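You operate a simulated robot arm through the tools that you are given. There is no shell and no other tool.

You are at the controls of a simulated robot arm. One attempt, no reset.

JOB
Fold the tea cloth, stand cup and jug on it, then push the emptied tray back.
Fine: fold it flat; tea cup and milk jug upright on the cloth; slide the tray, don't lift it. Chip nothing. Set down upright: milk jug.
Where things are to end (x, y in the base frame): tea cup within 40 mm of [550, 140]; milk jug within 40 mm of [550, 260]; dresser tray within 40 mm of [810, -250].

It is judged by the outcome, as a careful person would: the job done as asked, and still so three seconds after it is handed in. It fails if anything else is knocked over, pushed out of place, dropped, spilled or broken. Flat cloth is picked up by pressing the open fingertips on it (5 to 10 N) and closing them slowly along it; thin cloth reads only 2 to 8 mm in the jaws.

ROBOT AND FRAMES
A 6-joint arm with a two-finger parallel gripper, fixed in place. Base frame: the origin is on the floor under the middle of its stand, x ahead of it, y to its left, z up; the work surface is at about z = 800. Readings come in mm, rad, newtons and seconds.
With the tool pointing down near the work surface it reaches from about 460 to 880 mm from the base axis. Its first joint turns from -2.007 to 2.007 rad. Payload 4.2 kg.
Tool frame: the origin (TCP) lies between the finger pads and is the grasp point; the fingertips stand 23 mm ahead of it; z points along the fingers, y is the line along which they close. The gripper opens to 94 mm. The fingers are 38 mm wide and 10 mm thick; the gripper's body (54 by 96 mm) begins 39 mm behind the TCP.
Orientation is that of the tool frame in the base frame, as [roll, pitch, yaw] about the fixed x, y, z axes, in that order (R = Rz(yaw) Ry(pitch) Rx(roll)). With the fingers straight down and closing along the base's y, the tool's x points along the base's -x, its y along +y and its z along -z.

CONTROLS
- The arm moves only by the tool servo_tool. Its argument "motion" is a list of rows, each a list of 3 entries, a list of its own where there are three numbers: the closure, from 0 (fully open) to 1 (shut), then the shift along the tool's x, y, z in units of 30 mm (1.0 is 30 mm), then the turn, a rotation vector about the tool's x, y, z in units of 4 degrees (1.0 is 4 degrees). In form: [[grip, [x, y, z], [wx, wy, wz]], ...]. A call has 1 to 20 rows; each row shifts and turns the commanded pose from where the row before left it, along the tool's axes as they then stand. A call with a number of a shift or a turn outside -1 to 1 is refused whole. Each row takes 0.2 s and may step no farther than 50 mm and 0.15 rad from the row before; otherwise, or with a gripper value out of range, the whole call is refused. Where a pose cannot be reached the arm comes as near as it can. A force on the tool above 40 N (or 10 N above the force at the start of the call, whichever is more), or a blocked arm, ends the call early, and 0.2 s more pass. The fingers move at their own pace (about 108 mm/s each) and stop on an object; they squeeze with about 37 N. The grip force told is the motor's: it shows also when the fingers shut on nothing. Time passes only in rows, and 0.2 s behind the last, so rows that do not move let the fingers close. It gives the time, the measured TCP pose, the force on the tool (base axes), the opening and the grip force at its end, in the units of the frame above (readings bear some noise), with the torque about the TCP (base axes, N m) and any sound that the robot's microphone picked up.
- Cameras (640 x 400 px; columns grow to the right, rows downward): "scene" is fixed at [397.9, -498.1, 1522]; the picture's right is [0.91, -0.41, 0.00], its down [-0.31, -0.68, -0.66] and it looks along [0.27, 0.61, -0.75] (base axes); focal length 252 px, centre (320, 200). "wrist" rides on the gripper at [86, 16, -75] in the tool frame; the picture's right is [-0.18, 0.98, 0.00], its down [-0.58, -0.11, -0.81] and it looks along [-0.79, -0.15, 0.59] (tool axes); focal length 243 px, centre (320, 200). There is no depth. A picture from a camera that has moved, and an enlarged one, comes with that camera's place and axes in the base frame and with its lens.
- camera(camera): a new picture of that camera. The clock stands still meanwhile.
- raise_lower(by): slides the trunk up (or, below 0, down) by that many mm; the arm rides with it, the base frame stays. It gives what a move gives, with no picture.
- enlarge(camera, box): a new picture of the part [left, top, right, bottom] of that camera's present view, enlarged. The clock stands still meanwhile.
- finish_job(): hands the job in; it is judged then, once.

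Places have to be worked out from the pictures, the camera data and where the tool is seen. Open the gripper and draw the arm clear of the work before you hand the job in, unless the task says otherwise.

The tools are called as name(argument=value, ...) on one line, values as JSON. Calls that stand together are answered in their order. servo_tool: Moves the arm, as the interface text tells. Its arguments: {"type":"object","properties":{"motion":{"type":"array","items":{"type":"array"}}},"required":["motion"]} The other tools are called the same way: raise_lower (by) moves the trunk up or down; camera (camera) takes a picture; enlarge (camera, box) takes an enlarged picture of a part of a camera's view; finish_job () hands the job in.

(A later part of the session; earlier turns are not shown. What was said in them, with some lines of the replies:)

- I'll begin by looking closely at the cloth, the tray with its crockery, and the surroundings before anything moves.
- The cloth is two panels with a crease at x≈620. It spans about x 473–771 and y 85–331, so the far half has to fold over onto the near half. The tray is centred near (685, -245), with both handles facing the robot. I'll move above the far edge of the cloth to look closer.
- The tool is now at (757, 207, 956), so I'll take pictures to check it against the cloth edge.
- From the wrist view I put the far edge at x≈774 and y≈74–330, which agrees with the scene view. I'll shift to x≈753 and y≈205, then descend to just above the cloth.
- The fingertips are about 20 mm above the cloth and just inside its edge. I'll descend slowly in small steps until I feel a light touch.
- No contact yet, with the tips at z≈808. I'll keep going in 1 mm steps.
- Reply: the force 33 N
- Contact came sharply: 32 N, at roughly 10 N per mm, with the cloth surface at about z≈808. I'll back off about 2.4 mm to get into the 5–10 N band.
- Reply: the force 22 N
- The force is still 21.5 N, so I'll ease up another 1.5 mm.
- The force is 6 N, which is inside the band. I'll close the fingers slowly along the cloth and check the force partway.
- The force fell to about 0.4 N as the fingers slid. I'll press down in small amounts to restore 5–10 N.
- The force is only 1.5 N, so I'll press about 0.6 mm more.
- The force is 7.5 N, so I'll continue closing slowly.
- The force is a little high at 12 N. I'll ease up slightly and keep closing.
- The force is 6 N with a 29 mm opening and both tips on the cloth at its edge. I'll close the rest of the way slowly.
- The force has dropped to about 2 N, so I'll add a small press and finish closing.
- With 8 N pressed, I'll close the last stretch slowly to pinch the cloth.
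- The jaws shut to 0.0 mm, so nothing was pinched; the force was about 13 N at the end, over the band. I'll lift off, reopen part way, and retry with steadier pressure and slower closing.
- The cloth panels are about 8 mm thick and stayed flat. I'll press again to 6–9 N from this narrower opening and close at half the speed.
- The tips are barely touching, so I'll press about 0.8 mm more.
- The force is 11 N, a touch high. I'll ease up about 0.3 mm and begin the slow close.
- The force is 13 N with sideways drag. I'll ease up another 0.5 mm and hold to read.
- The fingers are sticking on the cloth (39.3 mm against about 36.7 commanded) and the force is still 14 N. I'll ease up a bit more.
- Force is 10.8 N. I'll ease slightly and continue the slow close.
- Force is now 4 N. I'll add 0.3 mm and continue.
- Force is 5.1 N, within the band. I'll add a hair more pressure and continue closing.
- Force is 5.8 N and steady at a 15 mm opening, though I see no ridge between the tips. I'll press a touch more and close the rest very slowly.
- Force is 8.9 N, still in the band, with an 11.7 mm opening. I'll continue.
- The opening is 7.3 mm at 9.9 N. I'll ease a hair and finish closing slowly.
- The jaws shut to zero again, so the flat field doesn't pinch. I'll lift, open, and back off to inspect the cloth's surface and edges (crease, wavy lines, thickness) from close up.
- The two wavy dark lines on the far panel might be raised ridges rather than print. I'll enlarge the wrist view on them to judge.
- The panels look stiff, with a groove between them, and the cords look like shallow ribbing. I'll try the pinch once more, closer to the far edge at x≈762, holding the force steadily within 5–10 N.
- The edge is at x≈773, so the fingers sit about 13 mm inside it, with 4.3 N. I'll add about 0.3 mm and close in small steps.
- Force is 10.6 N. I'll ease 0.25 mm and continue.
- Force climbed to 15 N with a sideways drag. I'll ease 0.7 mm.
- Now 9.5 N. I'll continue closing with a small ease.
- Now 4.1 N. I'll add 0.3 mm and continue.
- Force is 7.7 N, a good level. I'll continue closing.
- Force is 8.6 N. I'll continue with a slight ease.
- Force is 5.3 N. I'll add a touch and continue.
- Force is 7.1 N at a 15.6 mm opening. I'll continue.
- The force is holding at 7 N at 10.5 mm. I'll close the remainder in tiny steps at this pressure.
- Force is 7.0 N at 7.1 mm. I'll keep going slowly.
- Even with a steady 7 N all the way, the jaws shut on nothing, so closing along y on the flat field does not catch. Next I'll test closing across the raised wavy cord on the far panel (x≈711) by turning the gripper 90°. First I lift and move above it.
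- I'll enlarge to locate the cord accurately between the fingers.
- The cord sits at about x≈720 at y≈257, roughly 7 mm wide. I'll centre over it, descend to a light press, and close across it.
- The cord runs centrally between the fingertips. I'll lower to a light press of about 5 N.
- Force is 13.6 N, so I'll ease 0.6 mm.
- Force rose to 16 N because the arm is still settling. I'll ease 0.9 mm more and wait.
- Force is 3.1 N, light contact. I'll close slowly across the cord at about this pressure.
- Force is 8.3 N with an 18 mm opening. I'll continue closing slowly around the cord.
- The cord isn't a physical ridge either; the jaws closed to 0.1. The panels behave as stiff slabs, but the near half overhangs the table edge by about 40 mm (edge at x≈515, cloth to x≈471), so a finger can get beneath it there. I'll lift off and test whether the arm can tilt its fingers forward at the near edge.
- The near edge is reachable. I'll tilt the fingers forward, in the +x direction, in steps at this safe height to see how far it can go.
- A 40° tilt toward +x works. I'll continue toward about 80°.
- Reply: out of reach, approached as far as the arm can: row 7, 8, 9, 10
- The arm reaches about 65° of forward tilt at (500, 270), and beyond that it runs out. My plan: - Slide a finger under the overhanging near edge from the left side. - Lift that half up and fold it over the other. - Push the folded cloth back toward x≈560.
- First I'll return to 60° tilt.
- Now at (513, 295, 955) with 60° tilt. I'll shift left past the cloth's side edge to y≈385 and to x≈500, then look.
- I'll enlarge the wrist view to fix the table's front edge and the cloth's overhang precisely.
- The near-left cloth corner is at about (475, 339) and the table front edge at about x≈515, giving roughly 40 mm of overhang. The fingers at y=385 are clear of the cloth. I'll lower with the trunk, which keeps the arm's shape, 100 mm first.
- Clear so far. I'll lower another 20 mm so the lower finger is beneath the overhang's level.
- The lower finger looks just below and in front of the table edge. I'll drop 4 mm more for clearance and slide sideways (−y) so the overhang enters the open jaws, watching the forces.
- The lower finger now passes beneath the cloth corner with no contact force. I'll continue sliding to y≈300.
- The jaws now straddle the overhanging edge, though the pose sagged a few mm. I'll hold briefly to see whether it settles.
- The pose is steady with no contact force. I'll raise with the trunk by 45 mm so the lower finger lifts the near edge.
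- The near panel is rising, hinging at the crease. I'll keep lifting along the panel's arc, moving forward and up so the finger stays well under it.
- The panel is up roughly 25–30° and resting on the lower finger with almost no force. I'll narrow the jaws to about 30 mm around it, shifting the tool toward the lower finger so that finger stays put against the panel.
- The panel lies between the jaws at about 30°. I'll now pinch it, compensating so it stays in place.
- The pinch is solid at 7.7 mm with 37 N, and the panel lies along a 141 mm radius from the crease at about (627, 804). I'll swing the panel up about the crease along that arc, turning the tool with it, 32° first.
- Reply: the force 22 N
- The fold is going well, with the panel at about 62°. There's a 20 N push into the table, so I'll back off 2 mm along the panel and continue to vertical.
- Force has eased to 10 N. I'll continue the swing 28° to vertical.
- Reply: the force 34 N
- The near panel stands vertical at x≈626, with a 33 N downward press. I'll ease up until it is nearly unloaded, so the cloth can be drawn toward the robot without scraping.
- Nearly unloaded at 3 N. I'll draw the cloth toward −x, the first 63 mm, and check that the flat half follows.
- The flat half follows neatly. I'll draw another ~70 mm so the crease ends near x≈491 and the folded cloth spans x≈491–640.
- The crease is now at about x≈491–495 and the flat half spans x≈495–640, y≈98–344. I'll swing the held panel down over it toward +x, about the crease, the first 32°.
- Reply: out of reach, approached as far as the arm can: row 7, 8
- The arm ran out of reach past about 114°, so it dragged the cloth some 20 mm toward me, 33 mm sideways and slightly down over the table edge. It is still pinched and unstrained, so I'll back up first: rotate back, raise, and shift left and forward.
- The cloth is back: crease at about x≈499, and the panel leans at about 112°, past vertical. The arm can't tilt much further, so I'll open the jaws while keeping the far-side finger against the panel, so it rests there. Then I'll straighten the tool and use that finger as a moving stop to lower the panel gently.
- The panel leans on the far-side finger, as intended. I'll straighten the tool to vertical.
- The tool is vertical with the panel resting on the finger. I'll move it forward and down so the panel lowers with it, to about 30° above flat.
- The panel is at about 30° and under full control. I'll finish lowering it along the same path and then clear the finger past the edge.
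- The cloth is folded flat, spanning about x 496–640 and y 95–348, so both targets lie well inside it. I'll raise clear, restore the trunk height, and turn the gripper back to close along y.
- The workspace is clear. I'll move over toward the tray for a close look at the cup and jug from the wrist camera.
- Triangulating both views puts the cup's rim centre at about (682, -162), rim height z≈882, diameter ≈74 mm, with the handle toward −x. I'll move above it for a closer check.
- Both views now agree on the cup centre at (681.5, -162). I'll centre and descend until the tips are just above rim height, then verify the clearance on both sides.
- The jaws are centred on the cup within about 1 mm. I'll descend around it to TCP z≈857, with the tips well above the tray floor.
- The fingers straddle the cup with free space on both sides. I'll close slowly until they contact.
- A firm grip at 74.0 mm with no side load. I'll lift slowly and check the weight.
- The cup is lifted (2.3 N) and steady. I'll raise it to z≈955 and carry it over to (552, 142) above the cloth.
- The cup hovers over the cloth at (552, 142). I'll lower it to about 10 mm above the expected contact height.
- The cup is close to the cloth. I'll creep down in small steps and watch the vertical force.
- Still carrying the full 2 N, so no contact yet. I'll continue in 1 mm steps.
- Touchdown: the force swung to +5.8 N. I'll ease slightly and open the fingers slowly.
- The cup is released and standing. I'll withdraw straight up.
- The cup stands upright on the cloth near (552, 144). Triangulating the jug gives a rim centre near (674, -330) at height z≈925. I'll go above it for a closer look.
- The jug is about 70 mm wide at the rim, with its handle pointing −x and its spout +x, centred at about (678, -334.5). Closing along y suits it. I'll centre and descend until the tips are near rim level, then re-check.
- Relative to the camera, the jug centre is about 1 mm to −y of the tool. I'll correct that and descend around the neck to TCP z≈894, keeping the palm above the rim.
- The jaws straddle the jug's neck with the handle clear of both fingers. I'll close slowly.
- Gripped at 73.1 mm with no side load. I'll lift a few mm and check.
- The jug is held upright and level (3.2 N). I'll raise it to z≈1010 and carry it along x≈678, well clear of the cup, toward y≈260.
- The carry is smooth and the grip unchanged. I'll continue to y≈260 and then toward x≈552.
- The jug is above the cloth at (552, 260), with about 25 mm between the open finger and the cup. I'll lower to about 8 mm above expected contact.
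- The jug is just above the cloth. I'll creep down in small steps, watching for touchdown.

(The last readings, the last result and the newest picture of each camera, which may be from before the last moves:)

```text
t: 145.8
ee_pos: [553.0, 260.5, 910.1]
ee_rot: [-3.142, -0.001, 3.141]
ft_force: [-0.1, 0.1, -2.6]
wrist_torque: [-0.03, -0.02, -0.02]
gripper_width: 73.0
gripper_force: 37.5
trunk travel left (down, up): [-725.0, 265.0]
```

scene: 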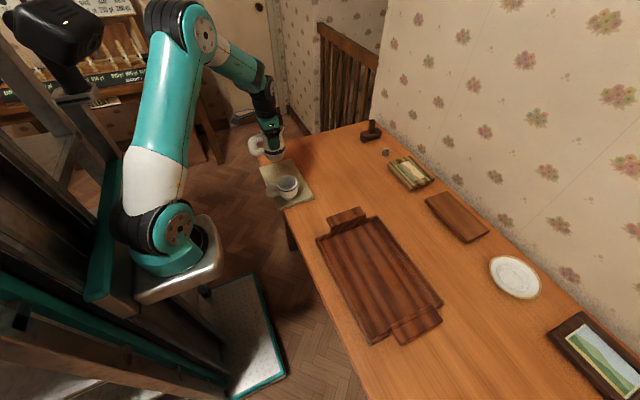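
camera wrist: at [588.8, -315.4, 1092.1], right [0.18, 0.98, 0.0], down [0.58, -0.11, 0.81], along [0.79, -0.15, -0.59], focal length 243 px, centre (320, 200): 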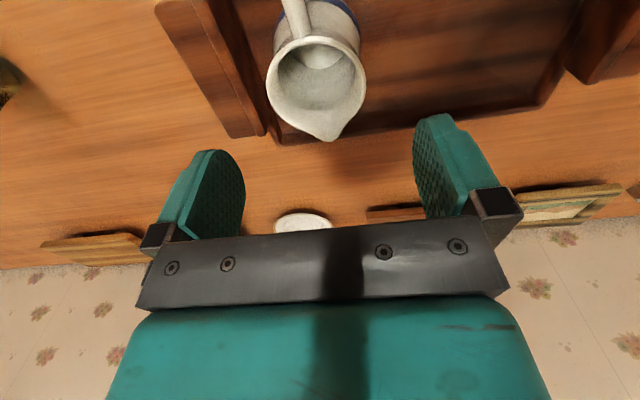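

servo_tool(motion=[[0.45, [0, 0, 0.05], [0, 0, 0]], [0.45, [0, 0, 0.05], [0, 0, 0]], [0.45, [0, 0, 0.04], [0, 0, 0]], [0.45, [0, 0, 0], [0, 0, 0]]])

```text
t: 146.8
ee_pos: [551.4, 260.4, 906.8]
ee_rot: [-3.141, -0.001, 3.142]
ft_force: [0.3, 0.7, -2.7]
wrist_torque: [0.03, -0.02, 0.02]
gripper_width: 73.0
gripper_force: 36.6
trunk travel left (down, up): [-725.0, 265.0]
```

servo_tool(motion=[[0.45, [0, 0, 0.035], [0, 0, 0]], [0.45, [0, 0, 0.035], [0, 0, 0]], [0.45, [0, 0, 0], [0, 0, 0]]])

```text
t: 147.6
ee_pos: [553.4, 260.0, 904.8]
ee_rot: [-3.141, -0.001, -3.141]
ft_force: [0.1, -0.3, -1.3]
wrist_torque: [0.01, -0.03, -0.03]
gripper_width: 73.0
gripper_force: 37.5
trunk travel left (down, up): [-725.0, 265.0]
```

The load is easing (-1.3 N), so contact is beginning. I'll take one more small step.

servo_tool(motion=[[0.45, [0, 0, 0.025], [0, 0, 0]], [0.45, [0, 0, 0.015], [0, 0, 0]], [0.45, [0, 0, 0], [0, 0, 0]]])

```text
t: 148.4
ee_pos: [551.6, 260.3, 902.9]
ee_rot: [3.141, 0.0, 3.141]
ft_force: [0.6, -0.2, 0.1]
wrist_torque: [0.03, -0.01, -0.01]
gripper_width: 72.9
gripper_force: 37.0
trunk travel left (down, up): [-725.0, 265.0]
```

The cloth now carries the jug's weight (reading about 0). I'll take a half-millimetre more to be sure it's seated.

servo_tool(motion=[[0.45, [0, 0, 0.02], [0, 0, 0]], [0.45, [0, 0, 0], [0, 0, 0]]])

```text
t: 149.0
ee_pos: [552.0, 259.7, 902.4]
ee_rot: [3.139, 0.0, -3.141]
ft_force: [-0.6, -0.2, 10.3]
wrist_torque: [-0.04, 0.21, 0.03]
gripper_width: 72.9
gripper_force: 36.9
trunk travel left (down, up): [-725.0, 265.0]
```

It is firmly seated (10 N). I'll ease up slightly and open slowly.

servo_tool(motion=[[0.45, [0, 0, -0.02], [0, 0, 0]], [0.23, [0, 0, 0], [0, 0, 0]], [0.2, [0, 0, 0], [0, 0, 0]], [0.15, [0, 0, 0], [0, 0, 0]], [0.08, [0, 0, 0], [0, 0, 0]], [0, [0, 0, 0], [0, 0, 0]], [0, [0, 0, 0], [0, 0, 0]]])

enlarge(camera="wrist", box=[150, 0, 490, 240])

enlarge(camera="scene", box=[230, 110, 350, 210])

```text
t: 150.6
ee_pos: [551.5, 259.8, 901.9]
ee_rot: [3.14, 0.0, 3.14]
ft_force: [-1.2, -0.8, 0.1]
wrist_torque: [0.0, 0.02, 0.0]
gripper_width: 94.0
gripper_force: 0.0
trunk travel left (down, up): [-725.0, 265.0]
```

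```text
1.67 times, centred on (320, 120) of wrist
camera zoom: at [465.7, 276.4, 977.0], right [0.18, 0.98, 0.0], down [0.58, -0.11, 0.81], along [0.79, -0.15, -0.59], focal length 404 px, centre (320, 333)
```

zoom: 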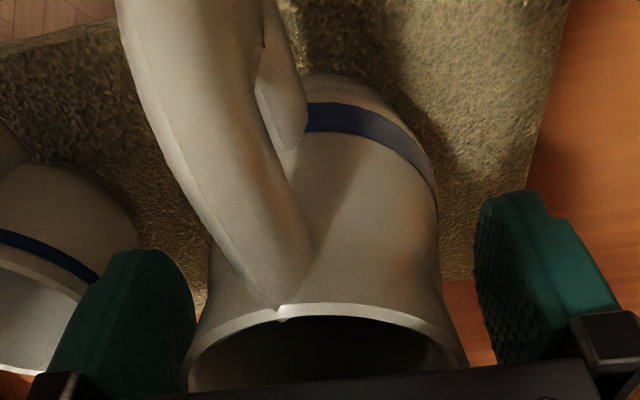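

```text
4.00 times, centred on (290, 160) of scene
camera zoom: at [397.9, -498.1, 1522.0], right [0.91, -0.41, 0.0], down [-0.31, -0.68, -0.66], along [0.27, 0.61, -0.75], focal length 1010 px, centre (440, 360)
```

zoom: 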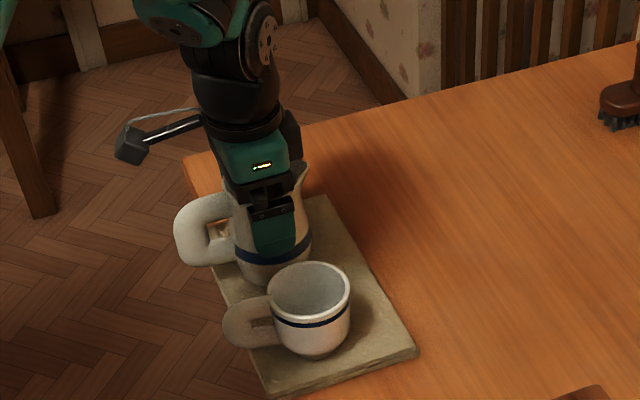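

The jug is released and upright. I'll withdraw straight up and check both pieces.

servo_tool(motion=[[0, [0, 0, -0.3], [0, 0, 0]], [0, [0, 0, -0.5], [0, 0, 0]], [0, [0, 0, -0.7], [0, 0, 0]], [0, [0, 0, -1], [0, 0, 0]], [0, [0, 0, -1], [0, 0, 0]], [0, [0, 0, -1], [0, 0, 0]], [0, [-0.5, 0, -0.5], [0, 0, 0]], [0, [-1, 0, 0], [0, 0, 0]], [0, [-1, 0, 0], [0, 0, 0]], [0, [0, 0, 0], [0, 0, 0]]])

enlarge(camera="scene", box=[230, 110, 350, 210])

camera(camera="scene")

```text
t: 152.8
ee_pos: [627.4, 258.5, 1052.9]
ee_rot: [-3.141, 0.001, -3.141]
ft_force: [-0.4, 0.6, -0.5]
wrist_torque: [0.01, -0.02, -0.01]
gripper_width: 94.0
gripper_force: 0.0
trunk travel left (down, up): [-725.0, 265.0]
```

```text
4.00 times, centred on (290, 160) of scene
camera zoom: at [397.9, -498.1, 1522.0], right [0.91, -0.41, 0.0], down [-0.31, -0.68, -0.66], along [0.27, 0.61, -0.75], focal length 1010 px, centre (440, 360)
```

zoom: 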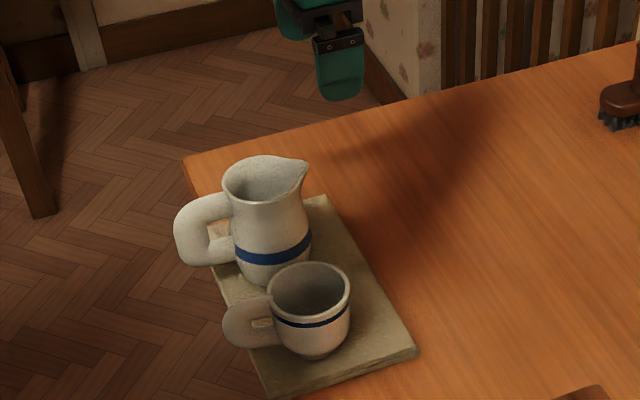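

```text
taken
```

scene: 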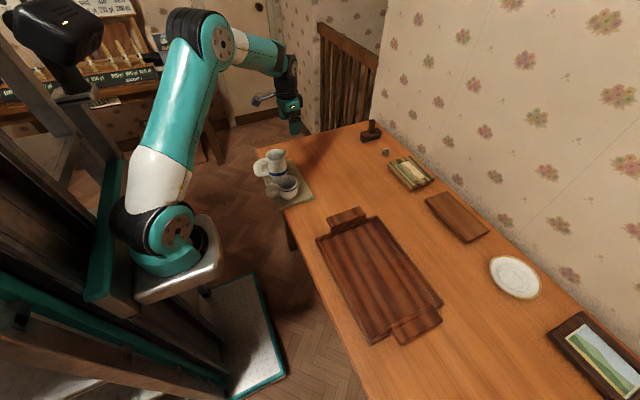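

Cup and jug both stand upright on the folded cloth. Next comes the empty tray; I'll move over to view it from above and measure its pose.

servo_tool(motion=[[0, [0, -0.9, -0.5], [0, 0, 0]], [0, [0.1, -0.95, -0.25], [0, 0, 0]], [0, [0.15, -0.95, -0.25], [0, 0, 0]], [0, [0.15, -0.95, -0.25], [0, 0, 0]], [0, [0.15, -0.95, -0.25], [0, 0, 0]], [0, [0.15, -0.95, -0.25], [0, 0, 0]], [0, [0.15, -0.95, -0.25], [0, 0, 0]], [0, [0.15, -0.95, -0.25], [0, 0, 0]], [0, [0.15, -0.95, -0.25], [0, 0, 0]], [0, [0.15, -0.95, -0.25], [0, 0, 0]], [0, [0.15, -0.95, -0.25], [0, 0, 0]], [0, [0.15, -0.95, -0.25], [0, 0, 0]], [0, [0.15, -0.95, -0.25], [0, 0, 0]], [0, [0.15, -0.95, -0.25], [0, 0, 0]], [0, [0.15, -0.95, -0.25], [0, 0, 0]], [0, [0.15, -0.95, -0.25], [0, 0, 0]], [0, [0.15, -0.95, -0.25], [0, 0, 0]], [0, [0, 0, 0], [0, 0, 0]]])

camera(camera="wrist")

enlarge(camera="scene", box=[300, 195, 460, 355])

```text
t: 156.6
ee_pos: [554.8, -222.0, 1187.4]
ee_rot: [-3.14, 0.0, -3.141]
ft_force: [-0.6, 0.1, -0.4]
wrist_torque: [0.04, -0.03, -0.02]
gripper_width: 93.8
gripper_force: 0.0
trunk travel left (down, up): [-725.0, 265.0]
```

```text
taken
camera wrist: at [469.1, -204.9, 1263.0], right [0.18, 0.98, 0.0], down [0.58, -0.11, 0.81], along [0.79, -0.15, -0.59], focal length 243 px, centre (320, 200)
```

wrist: 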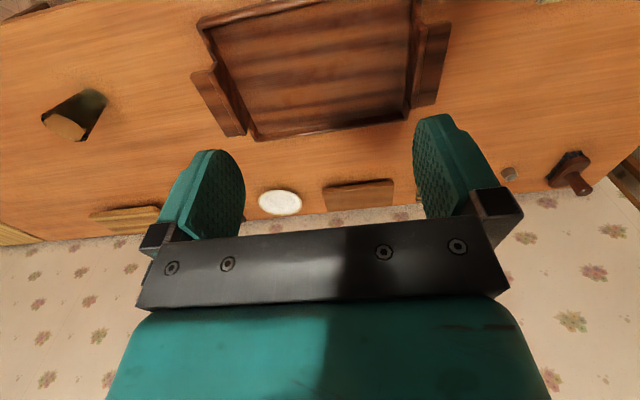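

```text
2.50 times, centred on (380, 275) of scene
camera zoom: at [397.9, -498.1, 1522.0], right [0.91, -0.41, 0.0], down [-0.31, -0.68, -0.66], along [0.27, 0.61, -0.75], focal length 631 px, centre (170, 12)
```

zoom: 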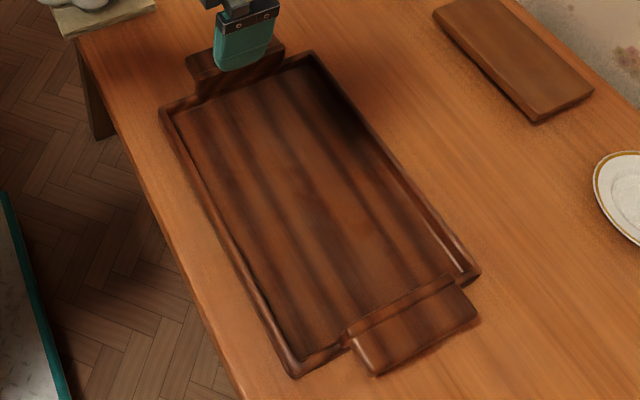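

The tray spans about x 570–804 and is centred near (686, -247), so it needs about +124 mm in x and essentially nothing in y. I'll bring the open fingers down on the table just in front of its near edge, centred on y≈-247.

servo_tool(motion=[[0, [0.2, -0.2, 0.9], [0, 0, 0]], [0, [0.2, -0.2, 0.95], [0, 0, 0]], [0, [0.2, -0.2, 0.95], [0, 0, 0]], [0, [0.1, -0.2, 0.95], [0, 0, 0]], [0, [0, -0.03, 0.95], [0, 0, 0]], [0, [0, 0, 0.95], [0, 0, 0]], [0, [0, 0, 0.95], [0, 0, 0]], [0, [0, 0, 0.95], [0, 0, 0]], [0, [0, 0, 0.95], [0, 0, 0]], [0, [0, 0, 0.95], [0, 0, 0]], [0, [0, 0, 0.6], [0, 0, 0]], [0, [0, 0, 0], [0, 0, 0]]])

camera(camera="wrist")

enlarge(camera="scene", box=[290, 195, 450, 355])

```text
t: 159.2
ee_pos: [536.3, -247.2, 886.4]
ee_rot: [-3.141, -0.001, 3.139]
ft_force: [0.1, 0.9, -0.8]
wrist_torque: [0.0, -0.02, 0.0]
gripper_width: 94.1
gripper_force: 0.0
trunk travel left (down, up): [-725.0, 265.0]
```

```text
taken
camera wrist: at [450.2, -231.2, 960.7], right [0.18, 0.98, 0.0], down [0.58, -0.11, 0.81], along [0.79, -0.15, -0.59], focal length 243 px, centre (320, 200)
```

wrist: 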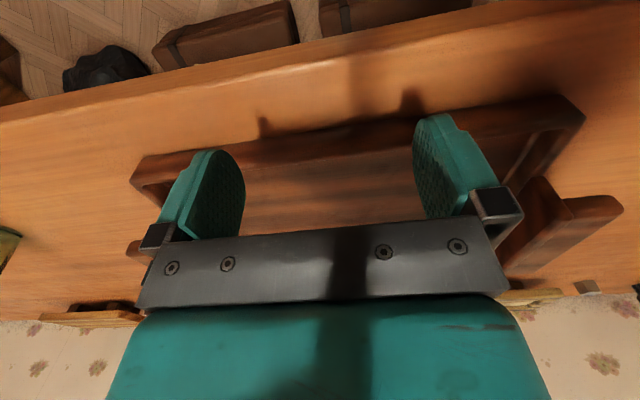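

```text
2.50 times, centred on (370, 275) of scene
camera zoom: at [397.9, -498.1, 1522.0], right [0.91, -0.41, 0.0], down [-0.31, -0.68, -0.66], along [0.27, 0.61, -0.75], focal length 631 px, centre (195, 12)
```

zoom: 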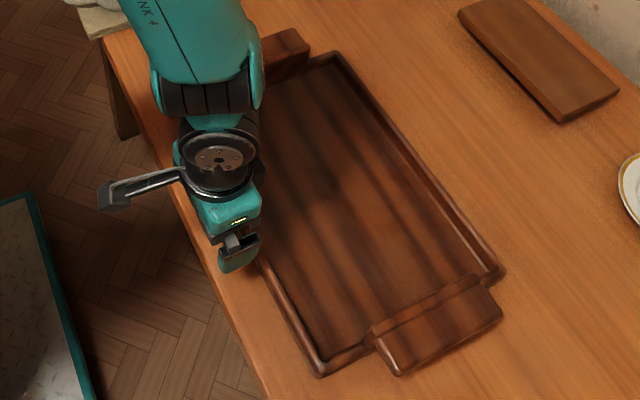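

The near face of the tray is at x≈571 and the finger fronts are at about x≈555, so there is room. I'll lower to tips ≈5 mm above the table.

servo_tool(motion=[[0, [0, 0, 0.6], [0, 0, 0]], [0, [0, 0, 0.6], [0, 0, 0]], [0, [0, 0, 0.45], [0, 0, 0]], [0, [0, 0, 0.2], [0, 0, 0]], [0, [0, 0, 0.07], [0, 0, 0]], [0, [0, 0, 0], [0, 0, 0]]])

enlarge(camera="wrist", box=[100, 40, 560, 240])

enlarge(camera="scene", box=[310, 230, 400, 310])

```text
t: 160.6
ee_pos: [535.9, -248.2, 829.1]
ee_rot: [3.141, 0.0, -3.14]
ft_force: [0.2, 0.1, 0.6]
wrist_torque: [-0.03, -0.04, 0.03]
gripper_width: 93.8
gripper_force: 0.1
trunk travel left (down, up): [-725.0, 265.0]
```

```text
1.39 times, centred on (330, 140) of wrist
camera zoom: at [450.1, -231.7, 902.9], right [0.18, 0.98, 0.0], down [0.58, -0.11, 0.81], along [0.79, -0.15, -0.59], focal length 338 px, centre (306, 284)
```

zoom: 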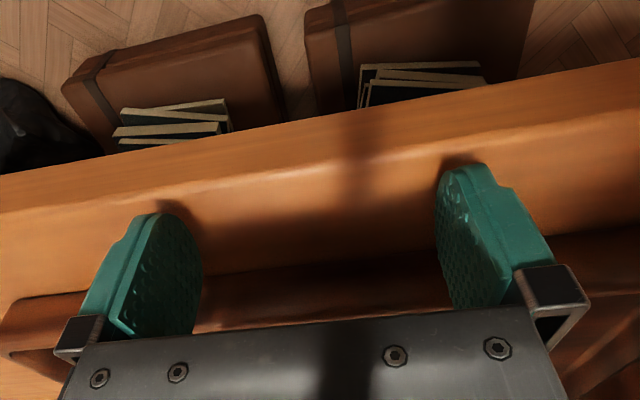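

```text
5.00 times, centred on (355, 270) of scene
camera zoom: at [397.9, -498.1, 1522.0], right [0.91, -0.41, 0.0], down [-0.31, -0.68, -0.66], along [0.27, 0.61, -0.75], focal length 1262 px, centre (145, -150)
```

zoom: 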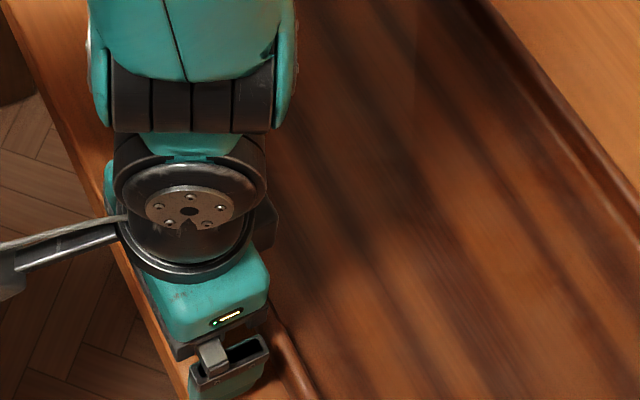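

The fingers are low in front of the tray's near wall. I'll advance slowly in +x until they touch it.

servo_tool(motion=[[0, [-0.12, 0, 0], [0, 0, 0]], [0, [-0.12, 0, 0], [0, 0, 0]], [0, [-0.12, 0, 0], [0, 0, 0]], [0, [-0.12, 0, 0], [0, 0, 0]], [0, [-0.12, 0, 0], [0, 0, 0]], [0, [0, 0, 0], [0, 0, 0]]])

```text
t: 162.0
ee_pos: [553.1, -247.3, 828.3]
ee_rot: [3.141, 0.0, 3.141]
ft_force: [-2.8, -0.1, 1.0]
wrist_torque: [-0.08, -0.03, 0.0]
gripper_width: 93.7
gripper_force: 0.0
trunk travel left (down, up): [-725.0, 265.0]
```

Contact with the tray at TCP x≈553 (−2.8 N), as expected. I'll push steadily about 60 mm, then check for rotation.

servo_tool(motion=[[0, [-0.1, 0, 0], [0, 0, 0]], [0, [-0.15, 0, 0], [0, 0, 0]], [0, [-0.2, 0, 0], [0, 0, 0]], [0, [-0.2, 0, 0], [0, 0, 0]], [0, [-0.2, 0, 0], [0, 0, 0]], [0, [-0.2, 0, 0], [0, 0, 0]], [0, [-0.2, 0, 0], [0, 0, 0]], [0, [-0.2, 0, 0], [0, 0, 0]], [0, [-0.2, 0, 0], [0, 0, 0]], [0, [-0.2, 0, 0], [0, 0, 0]], [0, [-0.15, 0, 0], [0, 0, 0]], [0, [0, 0, 0], [0, 0, 0]]])

camera(camera="scene")

enlarge(camera="scene", box=[310, 195, 470, 355])

```text
t: 164.6
ee_pos: [614.7, -247.7, 828.3]
ee_rot: [-3.142, 0.0, -3.141]
ft_force: [-2.6, -0.3, 1.2]
wrist_torque: [0.03, -0.03, 0.02]
gripper_width: 94.3
gripper_force: 0.1
trunk travel left (down, up): [-725.0, 265.0]
```

```text
taken
```

scene: 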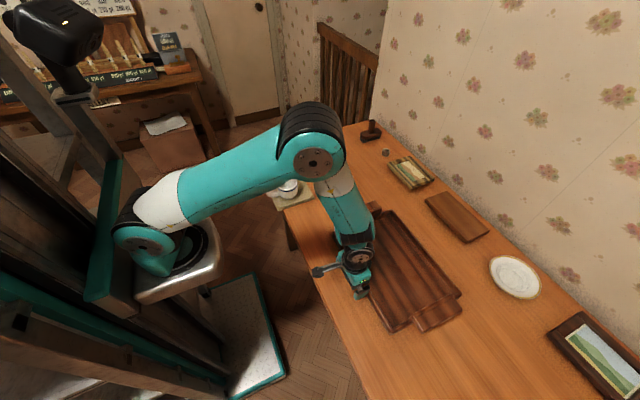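

```text
2.50 times, centred on (390, 275) of scene
camera zoom: at [397.9, -498.1, 1522.0], right [0.91, -0.41, 0.0], down [-0.31, -0.68, -0.66], along [0.27, 0.61, -0.75], focal length 631 px, centre (145, 12)
```

zoom: 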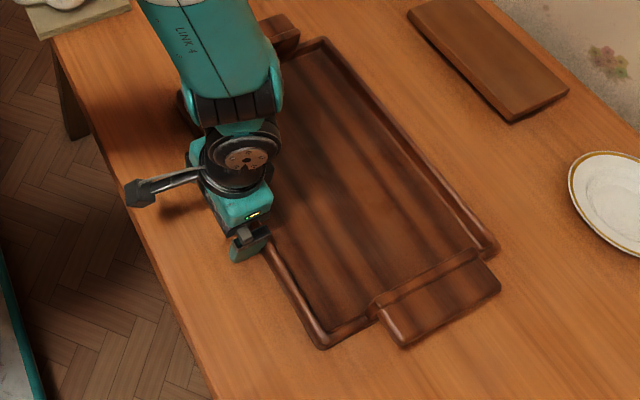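

The tray slides straight with under 3 N and no visible rotation. I'll push the remaining ~61 mm.

servo_tool(motion=[[0, [-0.1, 0, 0], [0, 0, 0]], [0, [-0.15, 0, 0], [0, 0, 0]], [0, [-0.2, 0, 0], [0, 0, 0]], [0, [-0.2, 0, 0], [0, 0, 0]], [0, [-0.2, 0, 0], [0, 0, 0]], [0, [-0.2, 0, 0], [0, 0, 0]], [0, [-0.2, 0, 0], [0, 0, 0]], [0, [-0.2, 0, 0], [0, 0, 0]], [0, [-0.2, 0, 0], [0, 0, 0]], [0, [-0.2, 0, 0], [0, 0, 0]], [0, [-0.12, 0, 0], [0, 0, 0]], [0, [-0.06, 0, 0], [0, 0, 0]], [0, [0, 0, 0], [0, 0, 0]]])

enlarge(camera="scene", box=[330, 185, 490, 345])

```text
t: 167.4
ee_pos: [674.2, -247.6, 828.3]
ee_rot: [3.141, -0.001, -3.141]
ft_force: [-1.8, 0.5, 1.2]
wrist_torque: [0.05, 0.01, -0.03]
gripper_width: 94.2
gripper_force: 0.0
trunk travel left (down, up): [-725.0, 265.0]
```

```text
2.50 times, centred on (410, 265) of scene
camera zoom: at [397.9, -498.1, 1522.0], right [0.91, -0.41, 0.0], down [-0.31, -0.68, -0.66], along [0.27, 0.61, -0.75], focal length 631 px, centre (95, 38)
```

zoom: 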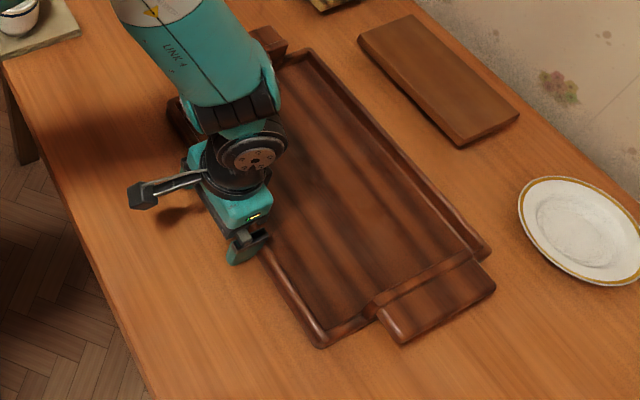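

The tray's near edge is at about x≈692, putting its centre near (809, -246), on target. I'll draw the fingers back off the tray and then raise the arm clear.

servo_tool(motion=[[0, [0.2, 0, 0], [0, 0, 0]], [0, [0.5, 0, 0], [0, 0, 0]], [0, [0.6, 0, 0], [0, 0, 0]], [0, [0, 0, -0.6], [0, 0, 0]], [0, [0, 0, -1], [0, 0, 0]], [0, [0, 0, -1], [0, 0, 0]], [0, [0, 0, -1], [0, 0, 0]], [0, [0, 0, -1], [0, 0, 0]], [0, [0, 0, -1], [0, 0, 0]], [0, [0, 0, -1], [0, 0, 0]], [0, [0, 0, -1], [0, 0, 0]], [0, [0, 0, -1], [0, 0, 0]], [0, [0, 0, -1], [0, 0, 0]], [0, [0, 0, -1], [0, 0, 0]], [0, [0, 0, -0.6], [0, 0, 0]], [0, [0, 0, 0], [0, 0, 0]]])

camera(camera="scene")

camera(camera="wrist")

enlarge(camera="scene", box=[330, 185, 490, 345])

enlarge(camera="scene", box=[230, 120, 350, 220])

```text
t: 170.8
ee_pos: [637.4, -247.9, 1163.7]
ee_rot: [-3.141, 0.0, -3.141]
ft_force: [0.2, 0.9, -0.7]
wrist_torque: [0.03, 0.0, 0.01]
gripper_width: 94.0
gripper_force: 0.1
trunk travel left (down, up): [-725.0, 265.0]
```

```text
taken
```

scene: 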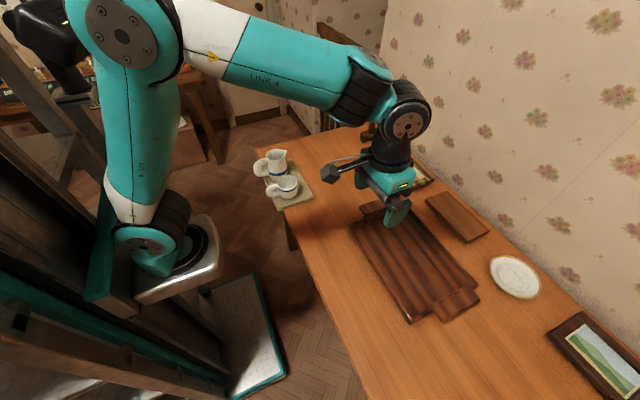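

```text
taken
camera wrist: at [550.3, -232.5, 1238.7], right [0.18, 0.98, 0.0], down [0.58, -0.11, 0.81], along [0.79, -0.15, -0.59], focal length 243 px, centre (320, 200)
```

wrist: 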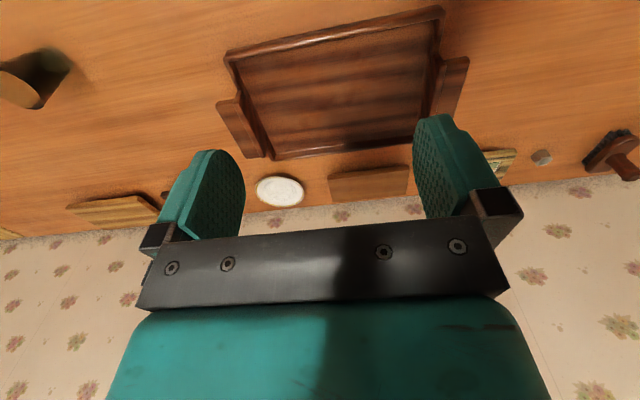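

```text
2.50 times, centred on (410, 265) of scene
camera zoom: at [397.9, -498.1, 1522.0], right [0.91, -0.41, 0.0], down [-0.31, -0.68, -0.66], along [0.27, 0.61, -0.75], focal length 631 px, centre (95, 38)
```

zoom: 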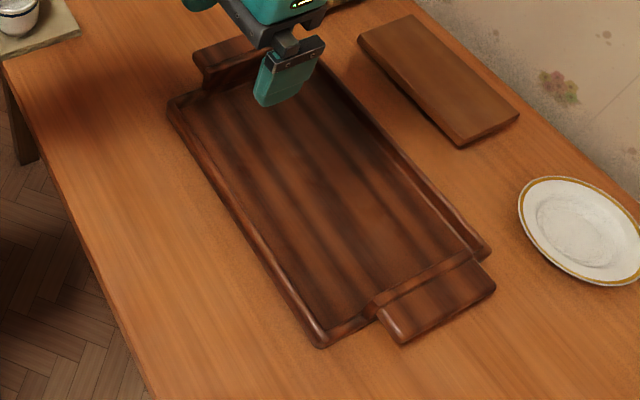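

```text
4.00 times, centred on (290, 170) of scene
camera zoom: at [397.9, -498.1, 1522.0], right [0.91, -0.41, 0.0], down [-0.31, -0.68, -0.66], along [0.27, 0.61, -0.75], focal length 1010 px, centre (440, 320)
```

zoom: 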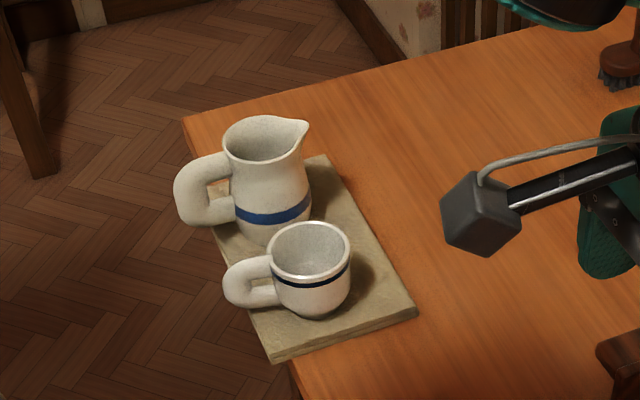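

The tray sits near (810, -245), and the cup and jug are upright on the flat folded cloth. I'll return the arm to a clear pose like the start and take a last close look at the cloth.

servo_tool(motion=[[0, [0.2, 0.5, -0.4], [0, 0, 0]], [0, [0.2, 0.8, -0.4], [0, 0, 0]], [0, [0.3, 0.9, -0.4], [0, 0, 0]], [0, [0.3, 0.9, -0.4], [0, 0, 0]], [0, [0.3, 0.9, -0.4], [0, 0, 0]], [0, [0.1, 0.9, 0], [0, 0, 0]], [0, [0, 0.6, 0], [0, 0, 0]], [0, [0, 0, 0], [0, 0, 0]]])

enlarge(camera="scene", box=[245, 135, 325, 215])

camera(camera="wrist")

camera(camera="scene")

```text
t: 172.6
ee_pos: [594.2, -84.3, 1224.1]
ee_rot: [-3.141, 0.0, 3.141]
ft_force: [-0.2, 0.2, 0.1]
wrist_torque: [-0.01, -0.01, 0.01]
gripper_width: 94.0
gripper_force: 0.1
trunk travel left (down, up): [-725.0, 265.0]
```

```text
5.00 times, centred on (285, 175) of scene
camera zoom: at [397.9, -498.1, 1522.0], right [0.91, -0.41, 0.0], down [-0.31, -0.68, -0.66], along [0.27, 0.61, -0.75], focal length 1262 px, centre (495, 325)
```

zoom: 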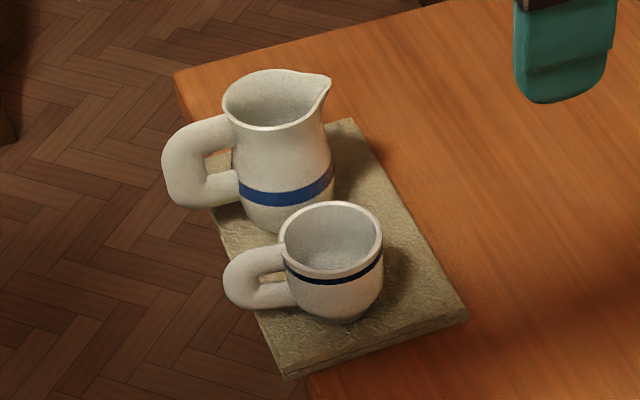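

```text
taken
camera wrist: at [507.4, -66.8, 1298.6], right [0.18, 0.98, 0.0], down [0.58, -0.11, 0.81], along [0.79, -0.15, -0.59], focal length 243 px, centre (320, 200)
```

wrist: 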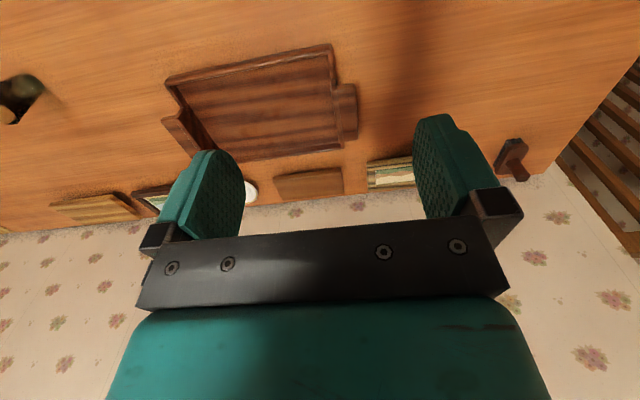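

```text
taken
```

scene: 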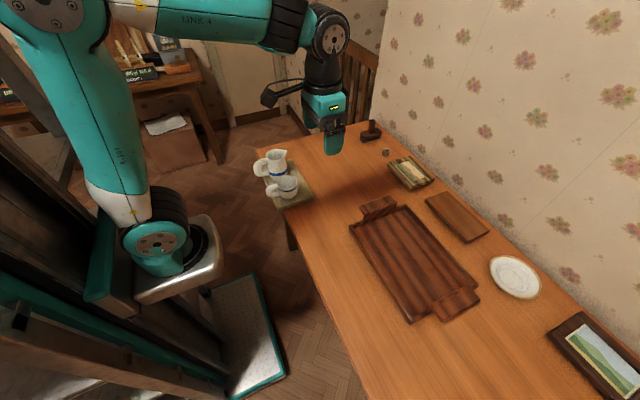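

The cloth lies folded flat, and the cup (≈552, 143) and jug (≈552, 260) stand upright on it. The empty tray is at about (810, -246). Nothing else on the table appears to have moved, the gripper is open and the arm is clear, so I'm handing the job in.

finish_job()

```text
The job is handed in.
```

I've handed the job in, and by the last pictures everything was done as asked:

| Item | Asked for | Where it ended | State |
|---|---|---|---|
| Tea cup | within 40 mm of (550, 140) | about (552, 143) | upright on the folded cloth |
| Milk jug | within 40 mm of (550, 260) | about (552, 260) | upright on the folded cloth |
| Dresser tray | within 40 mm of (810, -250) | about (810, -246) | slid flat across the table, never lifted |
| Tea cloth | folded flat | about x 496–640, y 95–348 | flat, with the crease side overhanging the near table edge by about 20 mm |

- **How the cloth was folded:** pressing and closing the fingertips on the cloth never caught it, after four tries. I gripped its overhanging near edge instead, stood that half up, and drew the cloth about 135 mm towards the robot. I then laid the raised half down over the other.
- **Slip during the fold:** partway through, the arm ran out of reach and dragged the cloth about 20–30 mm. I moved it back before finishing the fold.

The cup and jug were lowered slowly until they touched and then released. Nothing else on the table appears to have moved. The gripper is open and the arm is clear.
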